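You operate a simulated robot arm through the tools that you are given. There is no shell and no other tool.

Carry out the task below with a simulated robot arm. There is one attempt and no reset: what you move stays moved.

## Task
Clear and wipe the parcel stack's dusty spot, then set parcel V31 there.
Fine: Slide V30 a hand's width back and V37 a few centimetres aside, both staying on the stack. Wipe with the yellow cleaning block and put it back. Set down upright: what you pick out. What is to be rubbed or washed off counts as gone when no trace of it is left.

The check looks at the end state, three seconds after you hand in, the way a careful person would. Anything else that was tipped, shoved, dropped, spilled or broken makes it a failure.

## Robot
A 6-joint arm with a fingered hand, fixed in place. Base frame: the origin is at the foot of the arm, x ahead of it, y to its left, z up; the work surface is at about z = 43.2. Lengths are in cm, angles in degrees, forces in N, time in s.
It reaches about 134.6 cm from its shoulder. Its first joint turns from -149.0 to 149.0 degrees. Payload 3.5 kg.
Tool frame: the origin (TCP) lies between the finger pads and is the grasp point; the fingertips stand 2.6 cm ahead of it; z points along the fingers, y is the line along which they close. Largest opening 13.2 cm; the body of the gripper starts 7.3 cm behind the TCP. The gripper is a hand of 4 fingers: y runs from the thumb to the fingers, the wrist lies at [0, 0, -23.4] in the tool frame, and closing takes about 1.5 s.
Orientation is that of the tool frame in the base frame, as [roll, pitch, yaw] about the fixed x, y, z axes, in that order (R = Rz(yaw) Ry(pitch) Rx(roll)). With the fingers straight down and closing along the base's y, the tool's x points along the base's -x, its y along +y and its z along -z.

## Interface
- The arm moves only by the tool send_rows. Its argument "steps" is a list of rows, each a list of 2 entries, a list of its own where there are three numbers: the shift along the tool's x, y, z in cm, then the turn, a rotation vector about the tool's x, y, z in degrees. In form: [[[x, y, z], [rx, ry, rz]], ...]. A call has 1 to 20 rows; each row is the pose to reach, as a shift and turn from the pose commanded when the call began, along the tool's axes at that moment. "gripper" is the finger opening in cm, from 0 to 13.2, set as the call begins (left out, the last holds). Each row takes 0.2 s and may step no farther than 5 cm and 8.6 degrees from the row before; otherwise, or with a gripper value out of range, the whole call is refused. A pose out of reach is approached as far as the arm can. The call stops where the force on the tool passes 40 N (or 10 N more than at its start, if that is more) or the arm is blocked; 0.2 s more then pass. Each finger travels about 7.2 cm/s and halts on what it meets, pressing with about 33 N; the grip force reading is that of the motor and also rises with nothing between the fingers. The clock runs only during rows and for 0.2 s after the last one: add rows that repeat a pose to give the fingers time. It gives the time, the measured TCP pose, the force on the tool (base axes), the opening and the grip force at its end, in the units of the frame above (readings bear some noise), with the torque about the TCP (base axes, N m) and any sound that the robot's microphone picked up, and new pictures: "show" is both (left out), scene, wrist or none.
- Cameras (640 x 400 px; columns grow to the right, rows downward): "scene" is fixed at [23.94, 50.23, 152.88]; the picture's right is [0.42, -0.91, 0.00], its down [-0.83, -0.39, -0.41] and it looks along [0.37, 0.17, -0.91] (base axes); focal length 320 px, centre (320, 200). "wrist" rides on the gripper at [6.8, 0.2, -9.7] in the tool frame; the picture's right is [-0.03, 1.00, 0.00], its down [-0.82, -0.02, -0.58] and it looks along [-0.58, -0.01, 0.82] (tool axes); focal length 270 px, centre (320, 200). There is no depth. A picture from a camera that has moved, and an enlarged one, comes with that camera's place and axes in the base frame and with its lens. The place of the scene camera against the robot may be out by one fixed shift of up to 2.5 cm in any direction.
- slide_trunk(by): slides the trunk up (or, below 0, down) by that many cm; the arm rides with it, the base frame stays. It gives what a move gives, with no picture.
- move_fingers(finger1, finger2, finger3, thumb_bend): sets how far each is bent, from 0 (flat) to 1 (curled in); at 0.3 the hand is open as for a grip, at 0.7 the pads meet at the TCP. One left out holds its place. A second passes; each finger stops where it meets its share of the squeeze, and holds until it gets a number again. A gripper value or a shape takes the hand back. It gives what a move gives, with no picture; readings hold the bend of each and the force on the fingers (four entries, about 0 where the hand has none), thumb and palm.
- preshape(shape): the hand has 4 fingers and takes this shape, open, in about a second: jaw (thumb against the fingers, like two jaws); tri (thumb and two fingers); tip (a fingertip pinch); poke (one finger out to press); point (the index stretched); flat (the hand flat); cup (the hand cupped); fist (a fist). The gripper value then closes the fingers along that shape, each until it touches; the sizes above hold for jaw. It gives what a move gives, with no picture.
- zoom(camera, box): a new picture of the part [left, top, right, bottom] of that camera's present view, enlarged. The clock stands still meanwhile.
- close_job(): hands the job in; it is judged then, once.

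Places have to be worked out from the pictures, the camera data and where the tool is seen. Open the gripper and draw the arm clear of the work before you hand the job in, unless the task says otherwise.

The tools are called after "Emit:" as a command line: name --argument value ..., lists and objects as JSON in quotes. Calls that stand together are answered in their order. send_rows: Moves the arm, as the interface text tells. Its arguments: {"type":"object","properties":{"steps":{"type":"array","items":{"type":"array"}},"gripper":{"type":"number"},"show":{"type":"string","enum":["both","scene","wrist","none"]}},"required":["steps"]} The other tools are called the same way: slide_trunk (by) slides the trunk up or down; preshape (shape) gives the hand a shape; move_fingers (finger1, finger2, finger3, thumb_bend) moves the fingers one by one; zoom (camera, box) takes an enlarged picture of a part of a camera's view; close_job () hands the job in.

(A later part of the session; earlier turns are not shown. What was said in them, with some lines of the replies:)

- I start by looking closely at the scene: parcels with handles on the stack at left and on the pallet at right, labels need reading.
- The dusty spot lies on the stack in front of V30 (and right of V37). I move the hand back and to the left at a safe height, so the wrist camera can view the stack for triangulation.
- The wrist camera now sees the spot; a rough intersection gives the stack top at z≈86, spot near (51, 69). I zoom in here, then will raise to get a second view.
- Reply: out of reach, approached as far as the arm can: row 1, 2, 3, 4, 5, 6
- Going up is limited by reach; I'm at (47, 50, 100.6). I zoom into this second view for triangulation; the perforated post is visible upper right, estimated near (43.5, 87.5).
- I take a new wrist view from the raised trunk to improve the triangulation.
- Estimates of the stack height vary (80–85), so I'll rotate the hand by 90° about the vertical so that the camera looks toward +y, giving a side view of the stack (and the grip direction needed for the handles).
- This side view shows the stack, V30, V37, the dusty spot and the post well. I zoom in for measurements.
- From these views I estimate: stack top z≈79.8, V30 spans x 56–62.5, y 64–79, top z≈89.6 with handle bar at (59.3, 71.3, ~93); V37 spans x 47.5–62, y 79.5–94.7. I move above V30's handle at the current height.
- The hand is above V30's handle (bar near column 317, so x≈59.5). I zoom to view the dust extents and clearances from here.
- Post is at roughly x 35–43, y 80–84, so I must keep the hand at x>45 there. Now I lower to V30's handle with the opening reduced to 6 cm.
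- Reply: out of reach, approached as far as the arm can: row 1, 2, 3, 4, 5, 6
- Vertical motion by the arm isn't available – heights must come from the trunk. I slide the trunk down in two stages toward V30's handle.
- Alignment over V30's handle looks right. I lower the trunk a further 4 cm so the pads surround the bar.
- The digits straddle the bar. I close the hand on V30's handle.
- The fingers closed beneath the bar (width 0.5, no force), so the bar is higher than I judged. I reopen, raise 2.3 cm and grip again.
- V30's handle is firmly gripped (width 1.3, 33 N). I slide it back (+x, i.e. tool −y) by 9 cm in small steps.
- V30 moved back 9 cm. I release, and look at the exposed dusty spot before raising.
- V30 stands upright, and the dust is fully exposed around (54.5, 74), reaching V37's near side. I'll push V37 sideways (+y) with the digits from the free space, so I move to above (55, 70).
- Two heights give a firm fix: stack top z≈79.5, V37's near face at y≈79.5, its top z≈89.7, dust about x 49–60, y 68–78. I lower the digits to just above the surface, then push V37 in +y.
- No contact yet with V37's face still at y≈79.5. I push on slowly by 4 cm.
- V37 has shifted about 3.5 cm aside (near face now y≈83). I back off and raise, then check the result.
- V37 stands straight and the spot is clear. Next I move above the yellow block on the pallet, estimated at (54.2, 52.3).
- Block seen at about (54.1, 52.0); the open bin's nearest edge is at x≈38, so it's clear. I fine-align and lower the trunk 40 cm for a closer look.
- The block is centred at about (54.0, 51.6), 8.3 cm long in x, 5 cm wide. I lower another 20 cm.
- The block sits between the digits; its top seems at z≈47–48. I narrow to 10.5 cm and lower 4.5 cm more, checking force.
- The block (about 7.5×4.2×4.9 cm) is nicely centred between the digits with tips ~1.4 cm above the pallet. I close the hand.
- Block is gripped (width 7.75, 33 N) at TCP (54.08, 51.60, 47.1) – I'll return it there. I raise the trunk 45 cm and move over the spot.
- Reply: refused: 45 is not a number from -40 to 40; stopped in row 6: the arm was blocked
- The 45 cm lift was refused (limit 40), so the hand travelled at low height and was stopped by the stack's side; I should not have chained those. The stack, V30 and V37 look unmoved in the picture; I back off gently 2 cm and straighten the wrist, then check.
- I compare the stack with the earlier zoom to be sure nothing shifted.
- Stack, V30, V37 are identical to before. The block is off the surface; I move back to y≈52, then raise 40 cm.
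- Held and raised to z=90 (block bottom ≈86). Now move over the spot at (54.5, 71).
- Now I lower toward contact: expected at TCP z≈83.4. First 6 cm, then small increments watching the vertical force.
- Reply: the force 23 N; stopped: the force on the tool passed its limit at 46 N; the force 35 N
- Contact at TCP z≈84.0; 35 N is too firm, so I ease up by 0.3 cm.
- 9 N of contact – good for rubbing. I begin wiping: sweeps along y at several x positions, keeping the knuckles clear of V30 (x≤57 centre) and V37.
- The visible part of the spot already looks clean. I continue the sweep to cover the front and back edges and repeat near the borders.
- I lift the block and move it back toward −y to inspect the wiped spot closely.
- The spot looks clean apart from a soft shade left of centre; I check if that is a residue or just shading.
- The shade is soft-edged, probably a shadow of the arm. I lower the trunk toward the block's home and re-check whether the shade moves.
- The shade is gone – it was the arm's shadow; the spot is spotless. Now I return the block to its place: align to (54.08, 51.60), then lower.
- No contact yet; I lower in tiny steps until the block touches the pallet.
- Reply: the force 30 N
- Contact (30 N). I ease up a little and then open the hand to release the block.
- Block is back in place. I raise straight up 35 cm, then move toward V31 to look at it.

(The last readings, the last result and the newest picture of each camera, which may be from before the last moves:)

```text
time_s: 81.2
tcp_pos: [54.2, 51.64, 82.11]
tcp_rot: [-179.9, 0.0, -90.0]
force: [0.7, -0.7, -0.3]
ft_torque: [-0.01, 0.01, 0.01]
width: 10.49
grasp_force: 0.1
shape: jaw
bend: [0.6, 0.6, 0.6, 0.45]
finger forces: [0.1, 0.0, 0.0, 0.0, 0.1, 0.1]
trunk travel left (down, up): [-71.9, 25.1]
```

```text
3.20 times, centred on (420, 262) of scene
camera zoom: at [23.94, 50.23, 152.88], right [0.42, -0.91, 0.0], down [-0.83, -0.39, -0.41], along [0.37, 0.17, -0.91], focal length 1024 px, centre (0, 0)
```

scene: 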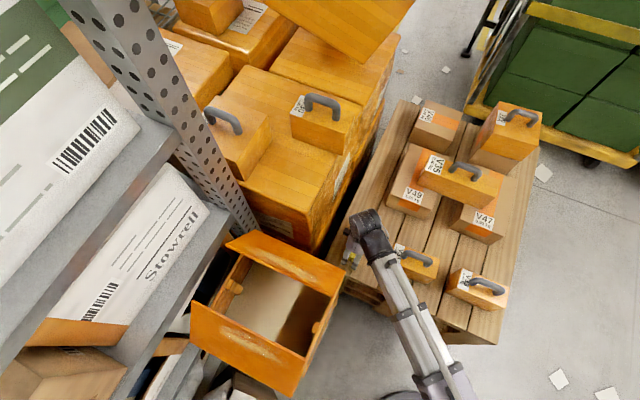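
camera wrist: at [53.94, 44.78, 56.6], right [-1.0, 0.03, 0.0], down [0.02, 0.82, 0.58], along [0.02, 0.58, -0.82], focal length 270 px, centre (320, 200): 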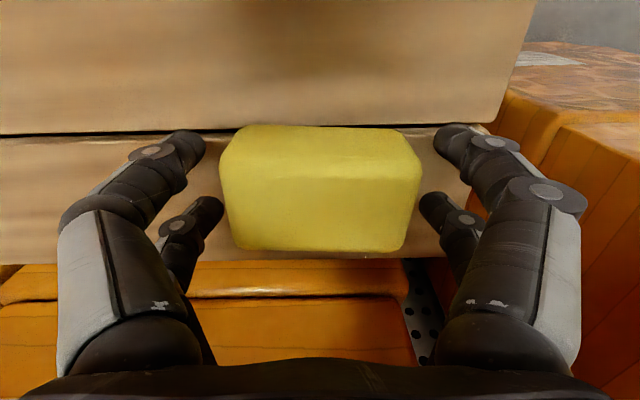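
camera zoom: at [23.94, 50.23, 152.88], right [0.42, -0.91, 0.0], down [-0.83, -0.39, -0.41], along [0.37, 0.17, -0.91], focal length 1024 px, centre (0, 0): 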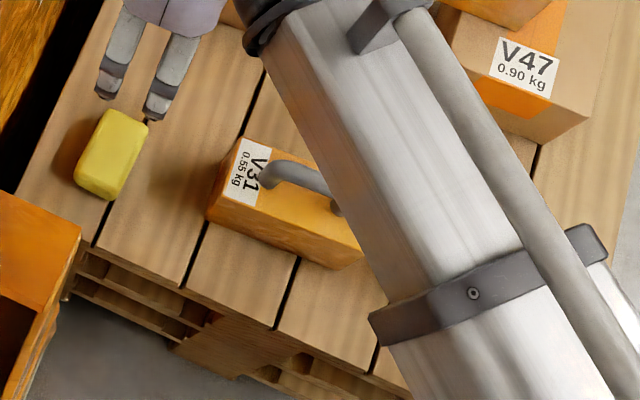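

Block is standing fine in its place. I move over V31 near (55, 35) at height 82 with opening 6.

Emit:
send_rows --steps '[[[4, 0, 0], [0, 0, 0]], [[8, 0, 0], [0, 0, 0]], [[12, -0.4, 0], [0, 0, 0]], [[16, -0.8, 0], [0, 0, 0]], [[16.6, -0.8, 0], [0, 0, 0]], [[16.6, -0.8, 0], [0, 0, 0]]]' --gripper 6

```text
time_s: 82.6
tcp_pos: [55.04, 34.92, 82.1]
tcp_rot: [180.0, 0.0, -90.0]
force: [0.4, 0.2, -0.1]
ft_torque: [-0.01, 0.01, -0.03]
width: 6.09
grasp_force: 0.2
shape: jaw
bend: [0.73, 0.73, 0.73, 0.7]
finger forces: [0.1, 0.0, 0.0, 0.0, 0.1, 0.1]
trunk travel left (down, up): [-71.9, 25.1]
camera wrist: at [54.83, 28.17, 91.6], right [-1.0, 0.03, 0.0], down [0.02, 0.82, 0.58], along [0.01, 0.58, -0.82], focal length 270 px, centre (320, 200)
```

scene: 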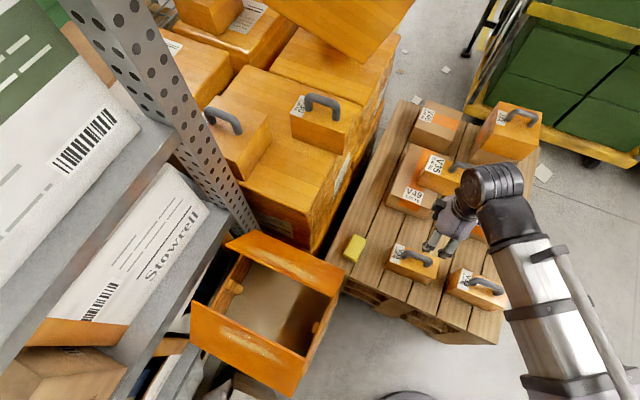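
wrist: 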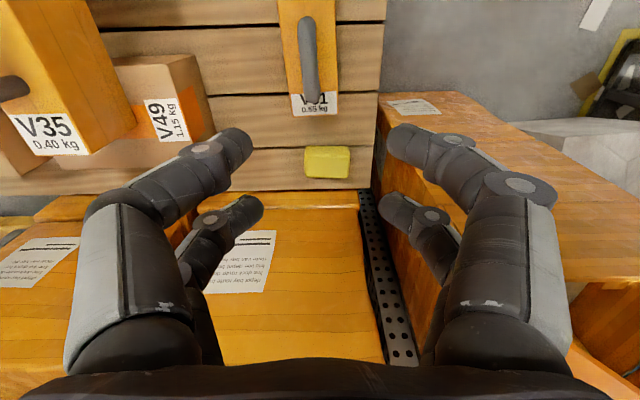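

V31's handle bar is at about (56.2, 33.1), z≈57. I shift over it and lower to z≈68 for a closer look.

Emit:
send_rows --steps '[[[1.7, -1.1, 0], [0, 0, 0]], [[1.7, -1.1, 0], [0, 0, 0]]]' --show "none"

Emit:
slide_trunk --by -14

Emit:
zoom --camera "wrist" --box '[0, 0, 640, 400]'

Emit:
zoom --camera "scene" --box '[360, 190, 520, 310]'

```text
time_s: 83.2
tcp_pos: [56.15, 33.34, 82.11]
tcp_rot: [180.0, 0.0, -90.0]
force: [-1.0, 0.3, -0.2]
ft_torque: [-0.02, -0.02, -0.02]
width: 6.06
grasp_force: 0.1
shape: jaw
bend: [0.73, 0.73, 0.73, 0.7]
finger forces: [0.1, 0.0, 0.1, 0.0, 0.0, 0.0]
trunk travel left (down, up): [-71.9, 25.1]
```

```text
time_s: 84.9
tcp_pos: [56.08, 33.21, 68.04]
tcp_rot: [179.9, 0.1, -90.0]
force: [0.6, -0.6, -0.3]
ft_torque: [0.01, 0.04, -0.03]
width: 6.05
grasp_force: 0.0
shape: jaw
bend: [0.73, 0.73, 0.73, 0.7]
finger forces: [0.0, 0.0, 0.0, 0.0, 0.0, 0.0]
trunk travel left (down, up): [-57.9, 39.1]
```

```text
1.00 times, centred on (320, 200) of wrist (not enlarged: the box is as wide or as high as the picture)
camera zoom: at [55.93, 26.49, 77.61], right [-1.0, 0.03, 0.0], down [0.02, 0.82, 0.58], along [0.02, 0.58, -0.82], focal length 270 px, centre (320, 200)
```

zoom: 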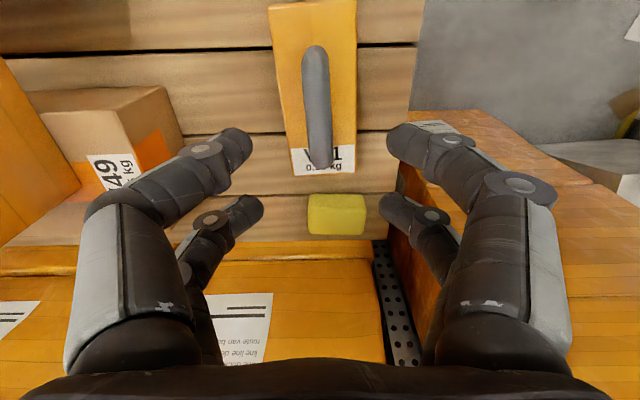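

```text
3.33 times, centred on (440, 250) of scene
camera zoom: at [23.94, 50.23, 152.88], right [0.42, -0.91, 0.0], down [-0.83, -0.39, -0.41], along [0.37, 0.17, -0.91], focal length 1067 px, centre (-80, 33)
```

zoom: 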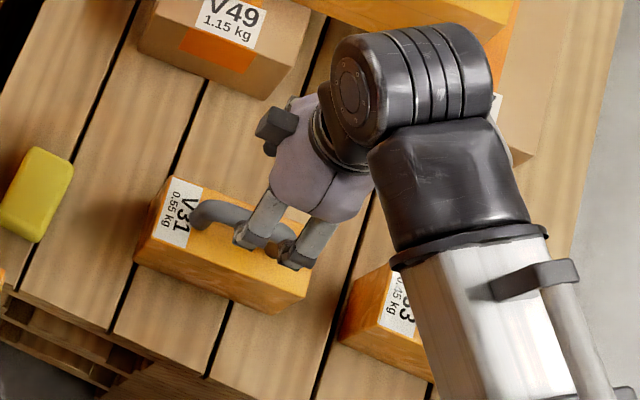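

V31 is nearly aligned with y, handle spans y≈29–38, bar z≈57–59. I lower to z≈60.5 and compare with how V30's handle appeared at grip.

Emit:
slide_trunk --by -7.5

Emit:
zoom --camera "wrist" --box '[0, 0, 640, 400]'

Emit:
zoom --camera "scene" --box '[360, 190, 520, 310]'

```text
time_s: 86.0
tcp_pos: [56.11, 33.27, 60.6]
tcp_rot: [-180.0, 0.0, -89.9]
force: [-0.5, 0.0, 0.0]
ft_torque: [0.01, -0.01, -0.02]
width: 6.06
grasp_force: 0.1
shape: jaw
bend: [0.73, 0.73, 0.73, 0.7]
finger forces: [0.0, 0.0, 0.1, 0.0, 0.1, 0.0]
trunk travel left (down, up): [-50.4, 46.6]
```

```text
1.00 times, centred on (320, 200) of wrist (not enlarged: the box is as wide or as high as the picture)
camera zoom: at [55.93, 26.49, 70.11], right [-1.0, 0.03, 0.0], down [0.02, 0.82, 0.58], along [0.02, 0.58, -0.82], focal length 270 px, centre (320, 200)
```

zoom: 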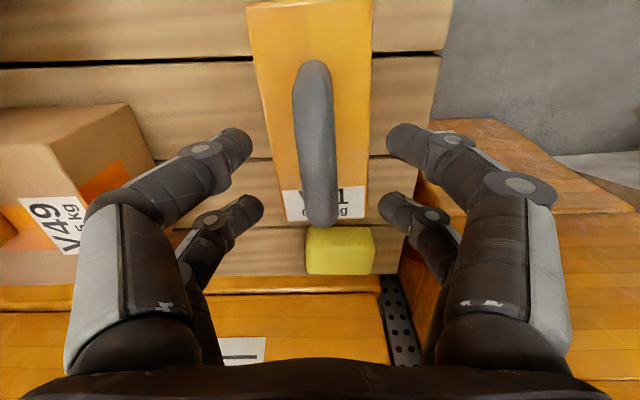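

```text
3.33 times, centred on (440, 250) of scene
camera zoom: at [23.94, 50.23, 152.88], right [0.42, -0.91, 0.0], down [-0.83, -0.39, -0.41], along [0.37, 0.17, -0.91], focal length 1067 px, centre (-80, 33)
```

zoom: 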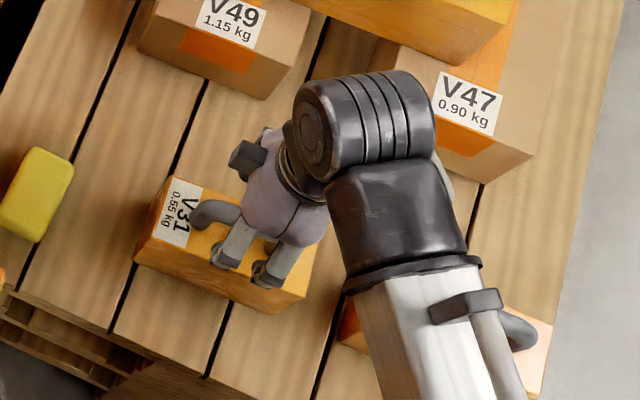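

The bar is nearly level with the pads; I shift 0.35 cm in −y and 0.15 in +x, lower 1.2 cm and close on V31's handle.

Emit:
send_rows --steps '[[[0.35, -0.15, 0], [0, 0, 0]], [[0.35, -0.15, 0], [0, 0, 0]]]' --show "none"

Emit:
slide_trunk --by -1.2

Emit:
send_rows --steps '[[[0, 0, 0], [0, 0, 0]], [[0, 0, 0], [0, 0, 0]], [[0, 0, 0], [0, 0, 0]], [[0, 0, 0], [0, 0, 0]], [[0, 0, 0], [0, 0, 0]], [[0, 0, 0], [0, 0, 0]], [[0, 0, 0], [0, 0, 0]]]' --gripper 0.5

```text
time_s: 86.6
tcp_pos: [56.16, 32.9, 60.53]
tcp_rot: [-180.0, 0.0, -90.0]
force: [-0.1, 0.2, -0.1]
ft_torque: [0.0, 0.01, 0.0]
width: 6.05
grasp_force: 0.1
shape: jaw
bend: [0.73, 0.73, 0.73, 0.7]
finger forces: [0.0, 0.1, 0.1, 0.1, 0.1, 0.1]
trunk travel left (down, up): [-50.4, 46.6]
```

```text
time_s: 87.2
tcp_pos: [56.33, 32.95, 59.32]
tcp_rot: [-180.0, -0.1, -90.0]
force: [0.1, 0.7, 1.0]
ft_torque: [-0.01, -0.03, 0.02]
width: 6.08
grasp_force: 0.1
shape: jaw
bend: [0.73, 0.73, 0.73, 0.7]
finger forces: [0.0, 0.0, 0.0, 0.0, 0.1, 0.0]
trunk travel left (down, up): [-49.2, 47.8]
```

```text
time_s: 88.8
tcp_pos: [56.3, 32.9, 59.3]
tcp_rot: [-179.9, 0.0, -90.0]
force: [-0.3, 0.2, 0.3]
ft_torque: [-0.01, 0.02, -0.03]
width: 1.5
grasp_force: 33.4
shape: jaw
bend: [0.72, 0.72, 0.72, 0.7]
finger forces: [29.8, 29.3, 29.5, 0.0, 29.6, 0.1]
trunk travel left (down, up): [-49.2, 47.8]
camera wrist: at [56.1, 26.14, 68.88], right [-1.0, 0.03, 0.0], down [0.02, 0.82, 0.58], along [0.01, 0.58, -0.82], focal length 270 px, centre (320, 200)
```

scene: 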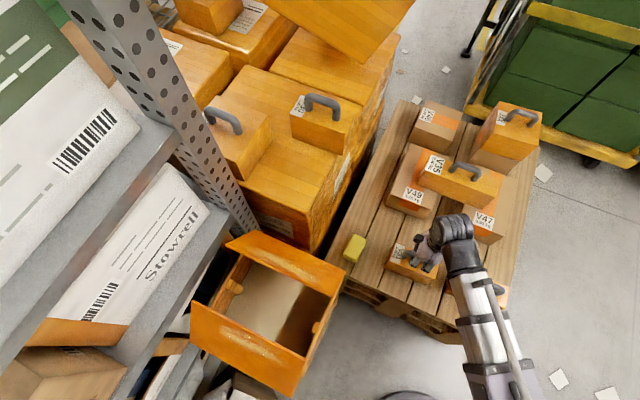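
wrist: 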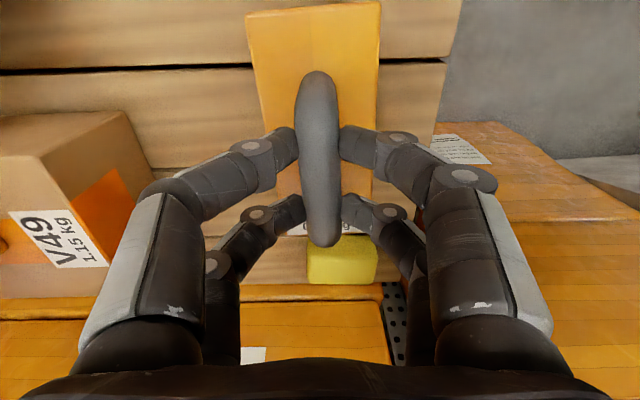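

Firm grip on V31's handle (width 1.5, 33 N). I lift 4 cm first and check that it hangs level.

Emit:
slide_trunk --by 4

Emit:
zoom --camera "scene" --box '[340, 190, 520, 310]'

Emit:
zoom --camera "wrist" --box '[0, 0, 640, 400]'

```text
time_s: 89.6
tcp_pos: [56.35, 33.03, 63.42]
tcp_rot: [-179.9, 0.0, -90.0]
force: [0.0, -0.6, -4.9]
ft_torque: [-0.04, -0.01, 0.05]
width: 1.45
grasp_force: 33.1
shape: jaw
bend: [0.72, 0.72, 0.72, 0.7]
finger forces: [29.7, 29.3, 29.6, 0.0, 29.5, 0.0]
trunk travel left (down, up): [-53.2, 43.8]
```

```text
3.33 times, centred on (430, 250) of scene
camera zoom: at [23.94, 50.23, 152.88], right [0.42, -0.91, 0.0], down [-0.83, -0.39, -0.41], along [0.37, 0.17, -0.91], focal length 1067 px, centre (-47, 33)
```

zoom: 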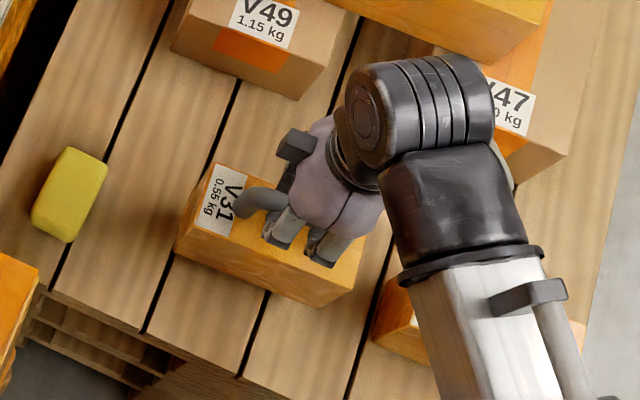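

```text
1.00 times, centred on (320, 200) of wrist (not enlarged: the box is as wide or as high as the picture)
camera zoom: at [56.1, 26.14, 72.88], right [-1.0, 0.03, 0.0], down [0.02, 0.82, 0.58], along [0.01, 0.58, -0.82], focal length 270 px, centre (320, 200)
```

zoom: 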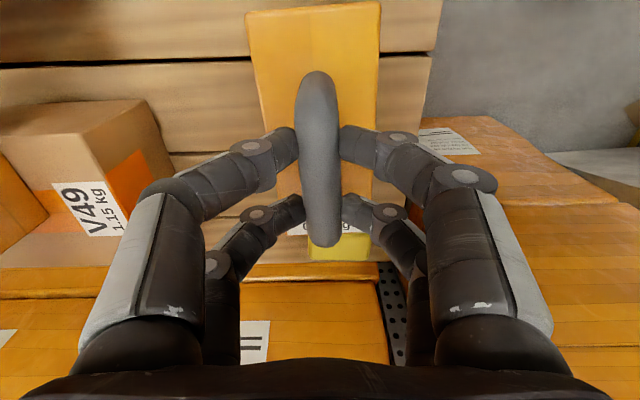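

V31 hangs level (4.9 N ≈ 0.55 kg). I raise 40 cm more.

Emit:
slide_trunk --by 40

```text
time_s: 93.4
tcp_pos: [56.25, 32.9, 103.48]
tcp_rot: [-180.0, 0.0, -90.0]
force: [0.6, -0.5, -6.1]
ft_torque: [-0.01, -0.01, 0.02]
width: 1.47
grasp_force: 32.8
shape: jaw
bend: [0.72, 0.72, 0.72, 0.7]
finger forces: [29.8, 29.3, 29.6, 0.0, 29.5, 0.0]
trunk travel left (down, up): [-93.2, 3.8]
```

V31's base is now at z≈87, above the stack. I carry it over to y≈70, x≈54.5.

Emit:
send_rows --steps '[[[-3, 0.1, 0], [0, 0, 0]], [[-6.5, 0.3, 0], [0, 0, 0]], [[-10, 0.5, 0], [0, 0, 0]], [[-13.5, 0.7, 0], [0, 0, 0]], [[-17, 0.9, 0], [0, 0, 0]], [[-20.5, 1.1, 0], [0, 0, 0]], [[-24, 1.3, 0], [0, 0, 0]], [[-27.5, 1.5, 0], [0, 0, 0]], [[-31, 1.7, 0], [0, 0, 0]], [[-34, 1.75, 0], [0, 0, 0]], [[-36, 1.75, 0], [0, 0, 0]], [[-37, 1.75, 0], [0, 0, 0]], [[-37, 1.75, 0], [0, 0, 0]]]'

```text
time_s: 96.2
tcp_pos: [54.46, 70.02, 103.4]
tcp_rot: [-180.0, 0.1, -90.0]
force: [-0.2, 0.3, -5.3]
ft_torque: [-0.01, 0.0, 0.0]
width: 1.47
grasp_force: 33.3
shape: jaw
bend: [0.72, 0.72, 0.72, 0.7]
finger forces: [29.9, 29.4, 29.7, 0.0, 29.4, 0.1]
trunk travel left (down, up): [-93.2, 3.8]
camera wrist: at [54.33, 63.22, 112.87], right [-1.0, 0.03, 0.0], down [0.02, 0.82, 0.58], along [0.01, 0.58, -0.82], focal length 270 px, centre (320, 200)
```

scene: 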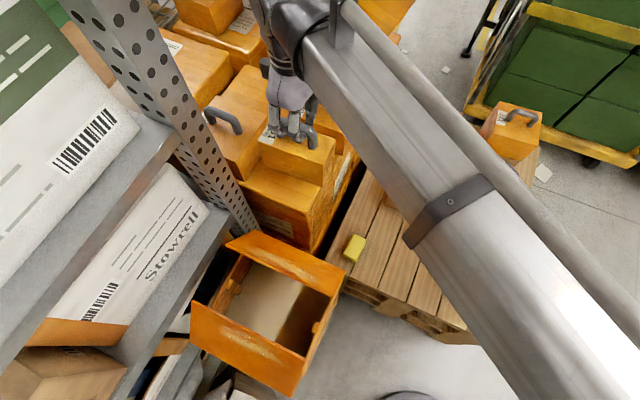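
wrist: 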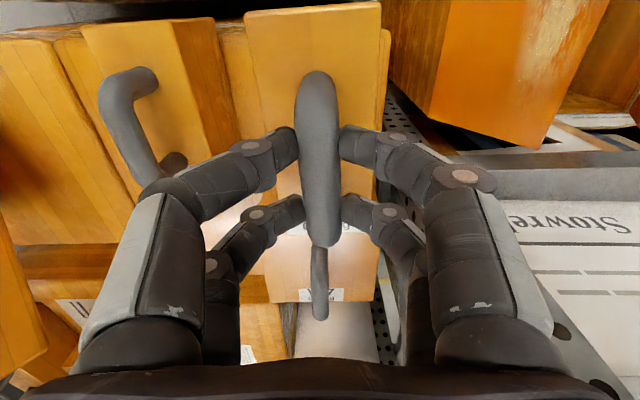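

I shift the last 3.3 cm to y≈73.3 and lower toward the surface (contact expected near TCP z≈96.2).

Emit:
send_rows --steps '[[[-1.2, 0, 0], [0, 0, 0]], [[-2.4, 0, 0], [0, 0, 0]], [[-3.2, 0, 0], [0, 0, 0]], [[-3.2, 0, 0], [0, 0, 0]]]' --show "none"

Emit:
slide_trunk --by -5.5

Emit:
zoom --camera "wrist" --box '[0, 0, 640, 400]'

Emit:
zoom --camera "scene" --box '[190, 60, 390, 260]'

```text
time_s: 97.2
tcp_pos: [54.64, 73.22, 103.25]
tcp_rot: [-180.0, 0.0, -90.0]
force: [-0.1, -0.6, -5.0]
ft_torque: [-0.02, 0.0, -0.01]
width: 1.45
grasp_force: 33.5
shape: jaw
bend: [0.72, 0.72, 0.72, 0.7]
finger forces: [29.8, 29.3, 29.8, 0.0, 29.3, 0.1]
trunk travel left (down, up): [-93.2, 3.8]
```

```text
time_s: 98.2
tcp_pos: [54.47, 73.12, 97.76]
tcp_rot: [-180.0, 0.0, -90.0]
force: [0.3, 0.6, -5.0]
ft_torque: [-0.03, -0.03, 0.02]
width: 1.44
grasp_force: 33.3
shape: jaw
bend: [0.72, 0.72, 0.72, 0.7]
finger forces: [29.9, 29.3, 29.7, 0.1, 29.4, 0.0]
trunk travel left (down, up): [-87.7, 9.3]
```

```text
1.00 times, centred on (320, 200) of wrist (not enlarged: the box is as wide or as high as the picture)
camera zoom: at [54.31, 66.33, 107.38], right [-1.0, 0.03, 0.0], down [0.02, 0.82, 0.58], along [0.01, 0.58, -0.82], focal length 270 px, centre (320, 200)
```

zoom: 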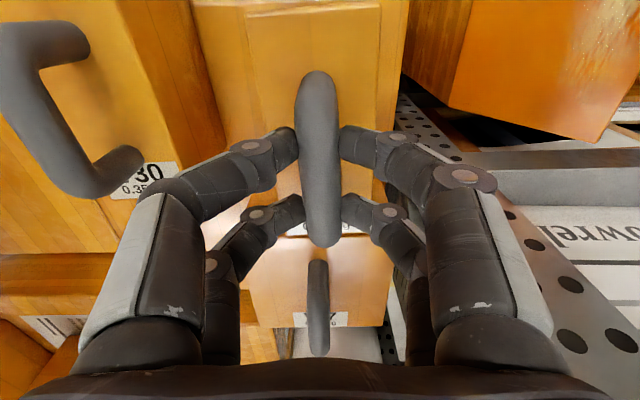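

```text
2.00 times, centred on (290, 160) of scene
camera zoom: at [23.94, 50.23, 152.88], right [0.42, -0.91, 0.0], down [-0.83, -0.39, -0.41], along [0.37, 0.17, -0.91], focal length 640 px, centre (380, 280)
```

zoom: 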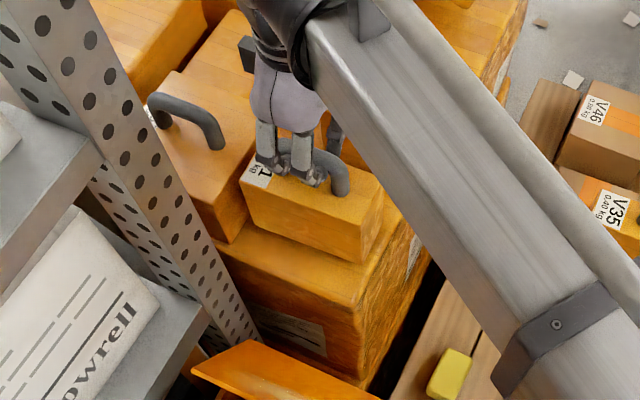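

V31 hovers right over the spot with gaps to V37 and V30. I lower in small steps until contact.

Emit:
slide_trunk --by -1.0

Emit:
slide_trunk --by -0.4

```text
time_s: 98.8
tcp_pos: [54.45, 73.12, 96.85]
tcp_rot: [180.0, 0.0, -90.0]
force: [-0.7, -0.4, -5.6]
ft_torque: [-0.01, 0.02, -0.01]
width: 1.45
grasp_force: 33.2
shape: jaw
bend: [0.72, 0.72, 0.72, 0.7]
finger forces: [29.9, 29.3, 29.7, 0.1, 29.4, 0.0]
trunk travel left (down, up): [-86.7, 10.3]
```

```text
time_s: 99.3
tcp_pos: [54.47, 73.08, 96.43]
tcp_rot: [-180.0, 0.0, -90.0]
force: [0.0, 0.0, -5.8]
ft_torque: [0.02, 0.02, 0.01]
width: 1.46
grasp_force: 33.2
shape: jaw
bend: [0.72, 0.72, 0.72, 0.7]
finger forces: [29.9, 29.3, 29.7, 0.1, 29.4, 0.0]
trunk travel left (down, up): [-86.3, 10.7]
```

Still hanging freely (−5.8 N); another small step down.

Emit:
slide_trunk --by -0.3

```text
time_s: 99.8
tcp_pos: [54.55, 73.26, 96.06]
tcp_rot: [-180.0, 0.0, -90.1]
force: [-0.9, -0.2, -4.9]
ft_torque: [-0.02, 0.02, 0.0]
width: 1.48
grasp_force: 32.8
shape: jaw
bend: [0.72, 0.72, 0.72, 0.7]
finger forces: [30.0, 29.3, 29.8, 0.0, 29.5, 0.0]
trunk travel left (down, up): [-86.0, 11.0]
```

Emit:
slide_trunk --by -0.3

```text
time_s: 100.3
tcp_pos: [54.4, 72.98, 96.03]
tcp_rot: [-179.9, 0.1, -89.9]
force: [1.7, 4.1, 15.8]
ft_torque: [0.02, -0.07, 0.02]
width: 1.47
grasp_force: 33.1
shape: jaw
bend: [0.72, 0.73, 0.72, 0.71]
finger forces: [31.2, 30.7, 31.4, 0.0, 32.0, 0.0]
trunk travel left (down, up): [-85.7, 11.3]
```

V31 is on the surface (+16 N). I ease up 0.15 cm, then open the hand to release.

Emit:
slide_trunk --by 0.15

Emit:
send_rows --steps '[[[0, 0, 0], [0, 0, 0]], [[0, 0, 0], [0, 0, 0]], [[0, 0, 0], [0, 0, 0]], [[0, 0, 0], [0, 0, 0]], [[0, 0, 0], [0, 0, 0]]]' --gripper 6

```text
time_s: 100.9
tcp_pos: [54.27, 73.13, 96.01]
tcp_rot: [179.9, 0.1, -89.9]
force: [1.2, 3.6, 5.7]
ft_torque: [-0.01, -0.06, 0.02]
width: 1.48
grasp_force: 33.1
shape: jaw
bend: [0.72, 0.73, 0.72, 0.71]
finger forces: [31.6, 31.0, 31.3, 0.1, 31.5, 0.1]
trunk travel left (down, up): [-85.9, 11.1]
```

```text
time_s: 102.1
tcp_pos: [54.54, 73.09, 96.1]
tcp_rot: [180.0, -0.1, -90.0]
force: [0.0, 0.8, -0.3]
ft_torque: [0.01, 0.04, 0.02]
width: 5.96
grasp_force: 0.1
shape: jaw
bend: [0.73, 0.73, 0.73, 0.7]
finger forces: [0.0, 0.1, 0.1, 0.0, 0.0, 0.1]
trunk travel left (down, up): [-85.9, 11.1]
camera wrist: at [54.29, 66.32, 105.56], right [-1.0, 0.03, 0.0], down [0.02, 0.82, 0.58], along [0.02, 0.58, -0.82], focal length 270 px, centre (320, 200)
```

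scene: 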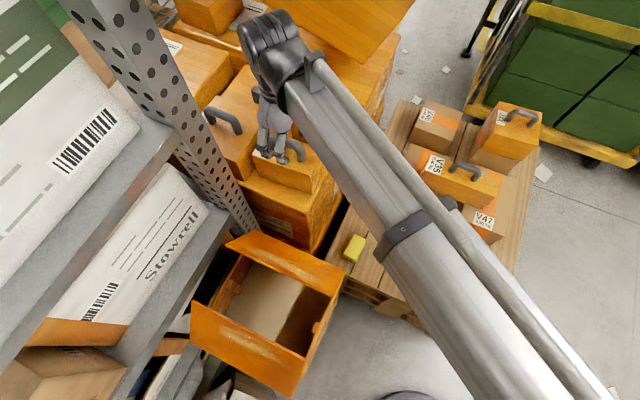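
wrist: 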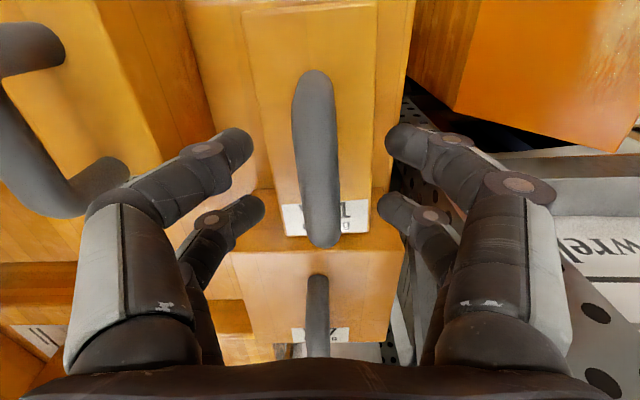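

Released. I raise the hand straight up and draw it away from the stack.

Emit:
slide_trunk --by 10.5

Emit:
send_rows --steps '[[[4, 0, 0], [0, 0, 0]], [[8, 0, 0], [0, 0, 0]], [[12, 0, 0], [0, 0, 0]], [[16, 0, 0], [0, 0, 0]], [[20, 0, 0], [0, 0, 0]], [[24, 0, 0], [0, 0, 0]], [[28, 0, 0], [0, 0, 0]], [[32, 0, 0], [0, 0, 0]], [[36, 0, 0], [0, 0, 0]], [[36, 0, 0], [0, 0, 0]]]' --gripper 12

Emit:
zoom --camera "scene" --box '[190, 60, 390, 260]'

```text
time_s: 103.4
tcp_pos: [54.48, 73.16, 106.51]
tcp_rot: [-179.9, 0.0, -89.9]
force: [0.2, -0.6, -0.7]
ft_torque: [0.03, 0.0, 0.02]
width: 5.94
grasp_force: 0.1
shape: jaw
bend: [0.73, 0.73, 0.73, 0.7]
finger forces: [0.0, 0.1, 0.0, 0.1, 0.0, 0.0]
trunk travel left (down, up): [-96.4, 0.6]
```

```text
time_s: 105.6
tcp_pos: [54.48, 37.17, 106.51]
tcp_rot: [-179.9, 0.0, -90.0]
force: [0.8, 0.2, 0.2]
ft_torque: [0.03, 0.01, 0.01]
width: 11.97
grasp_force: 0.0
shape: jaw
bend: [0.47, 0.47, 0.47, 0.32]
finger forces: [0.0, 0.1, 0.0, 0.1, 0.0, 0.1]
trunk travel left (down, up): [-96.4, 0.6]
camera wrist: at [54.34, 30.31, 116.05], right [-1.0, 0.03, 0.0], down [0.02, 0.82, 0.58], along [0.01, 0.58, -0.82], focal length 270 px, centre (320, 200)
```

scene: 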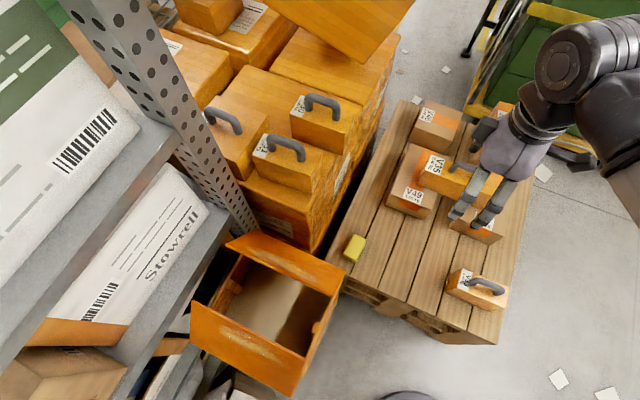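
wrist: 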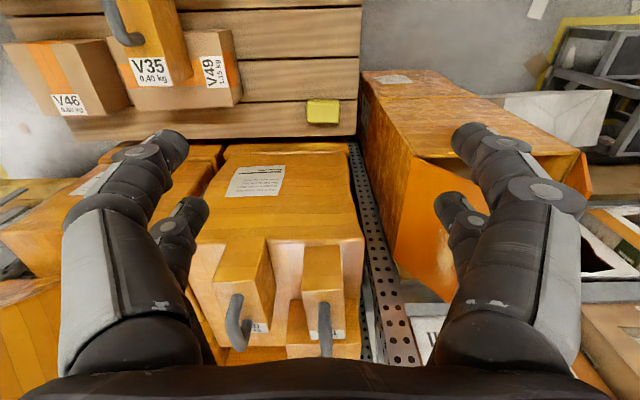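

```text
2.00 times, centred on (290, 160) of scene
camera zoom: at [23.94, 50.23, 152.88], right [0.42, -0.91, 0.0], down [-0.83, -0.39, -0.41], along [0.37, 0.17, -0.91], focal length 640 px, centre (380, 280)
```

zoom: 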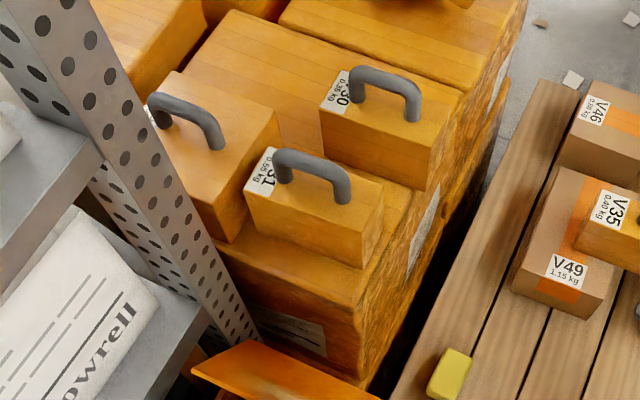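

V31 stands upright on the cleaned spot, V30 and V37 rest on the stack, the block is back. I draw the arm further away and make a final check of everything.

Emit:
send_rows --steps '[[[4, 0, 0], [0, 0, 0]], [[8, 0, 0], [0, 0, 0]], [[12, 0, 0], [0, 0, 0]], [[16, 0, 0], [0, 0, 0]], [[20, 0, 0], [0, 0, 0]], [[24, 0, 0], [0, 0, 0]], [[24, 0, 0], [0, 0, 0]]]'

Emit:
zoom --camera "scene" --box '[220, 110, 380, 210]'

Emit:
zoom --camera "scene" --box '[320, 80, 560, 340]'

```text
time_s: 107.2
tcp_pos: [54.34, 13.24, 106.57]
tcp_rot: [-180.0, 0.0, -90.0]
force: [-0.2, 0.5, -0.4]
ft_torque: [-0.02, -0.04, 0.0]
width: 11.95
grasp_force: 0.2
shape: jaw
bend: [0.47, 0.47, 0.47, 0.32]
finger forces: [0.1, 0.1, 0.0, 0.0, 0.0, 0.1]
trunk travel left (down, up): [-96.4, 0.6]
camera wrist: at [54.22, 6.42, 116.05], right [-1.0, 0.03, 0.0], down [0.02, 0.82, 0.58], along [0.01, 0.58, -0.82], focal length 270 px, centre (320, 200)
```

scene: 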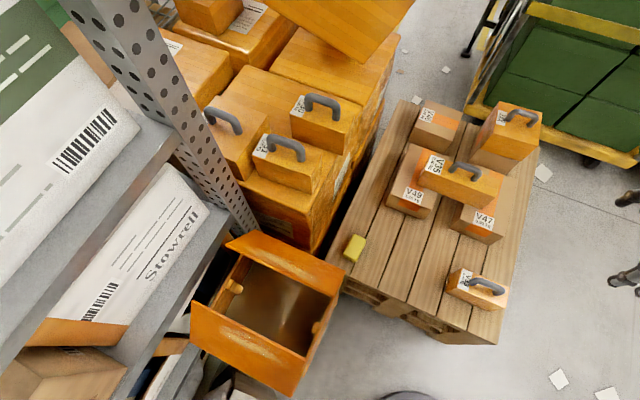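
wrist: 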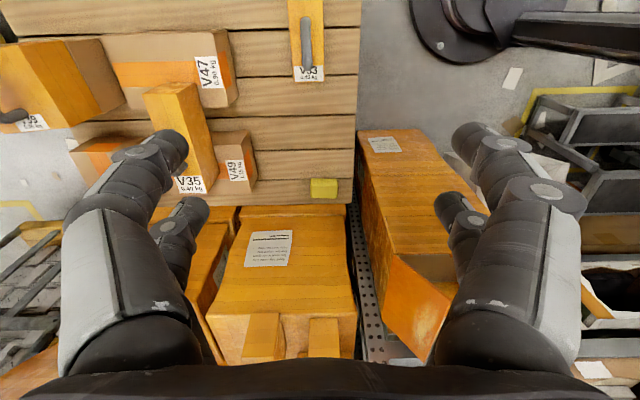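

```text
4.00 times, centred on (300, 160) of scene
camera zoom: at [23.94, 50.23, 152.88], right [0.42, -0.91, 0.0], down [-0.83, -0.39, -0.41], along [0.37, 0.17, -0.91], focal length 1280 px, centre (400, 360)
```

zoom: 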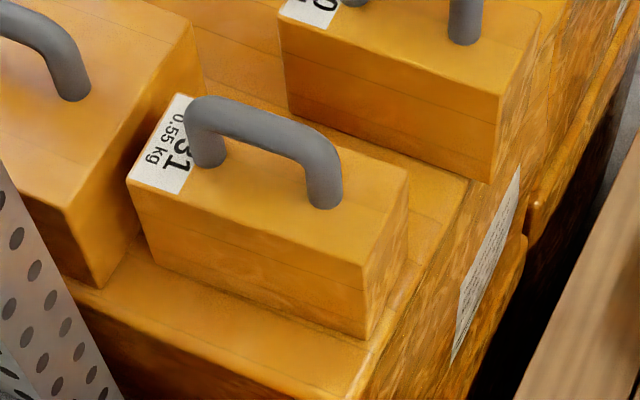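

```text
1.54 times, centred on (440, 210) of scene
camera zoom: at [23.94, 50.23, 152.88], right [0.42, -0.91, 0.0], down [-0.83, -0.39, -0.41], along [0.37, 0.17, -0.91], focal length 492 px, centre (135, 185)
```

zoom: 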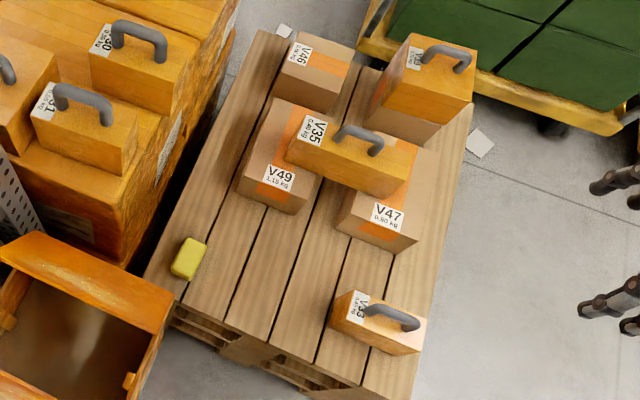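

Everything is in place: V31 upright on the clean spot, V30 about 9 cm back, V37 about 3.5 cm aside, the yellow block back at its original place, all other parcels untouched, and the arm is clear with the hand open. I hand the job in.

Emit:
close_job

```text
The job is handed in.
```

I wiped the dusty spot on the parcel stack clean, and V31 now stands upright on it. I've handed the job in; no verdict came back.

- **V30:** slid about 9 cm straight back by its handle, still on the stack.
- **V37:** pushed about 3.5 cm aside, still on the stack.
- **Wiping:** I rubbed the whole spot with the yellow cleaning block, and close-up pictures afterwards showed no trace of dust.
- **Yellow block:** back at its original place on the pallet.
- **V31:** lifted by its handle and set down centred on the spot, with gaps to V30 and V37.

**Bump against the stack:** while I was carrying the yellow block, a lift command was refused. The hand kept moving at low height and was stopped against the side of the stack. Pictures before and after showed the stack, V30 and V37 in the same positions. In the final check, all the other parcels also stood where they started.
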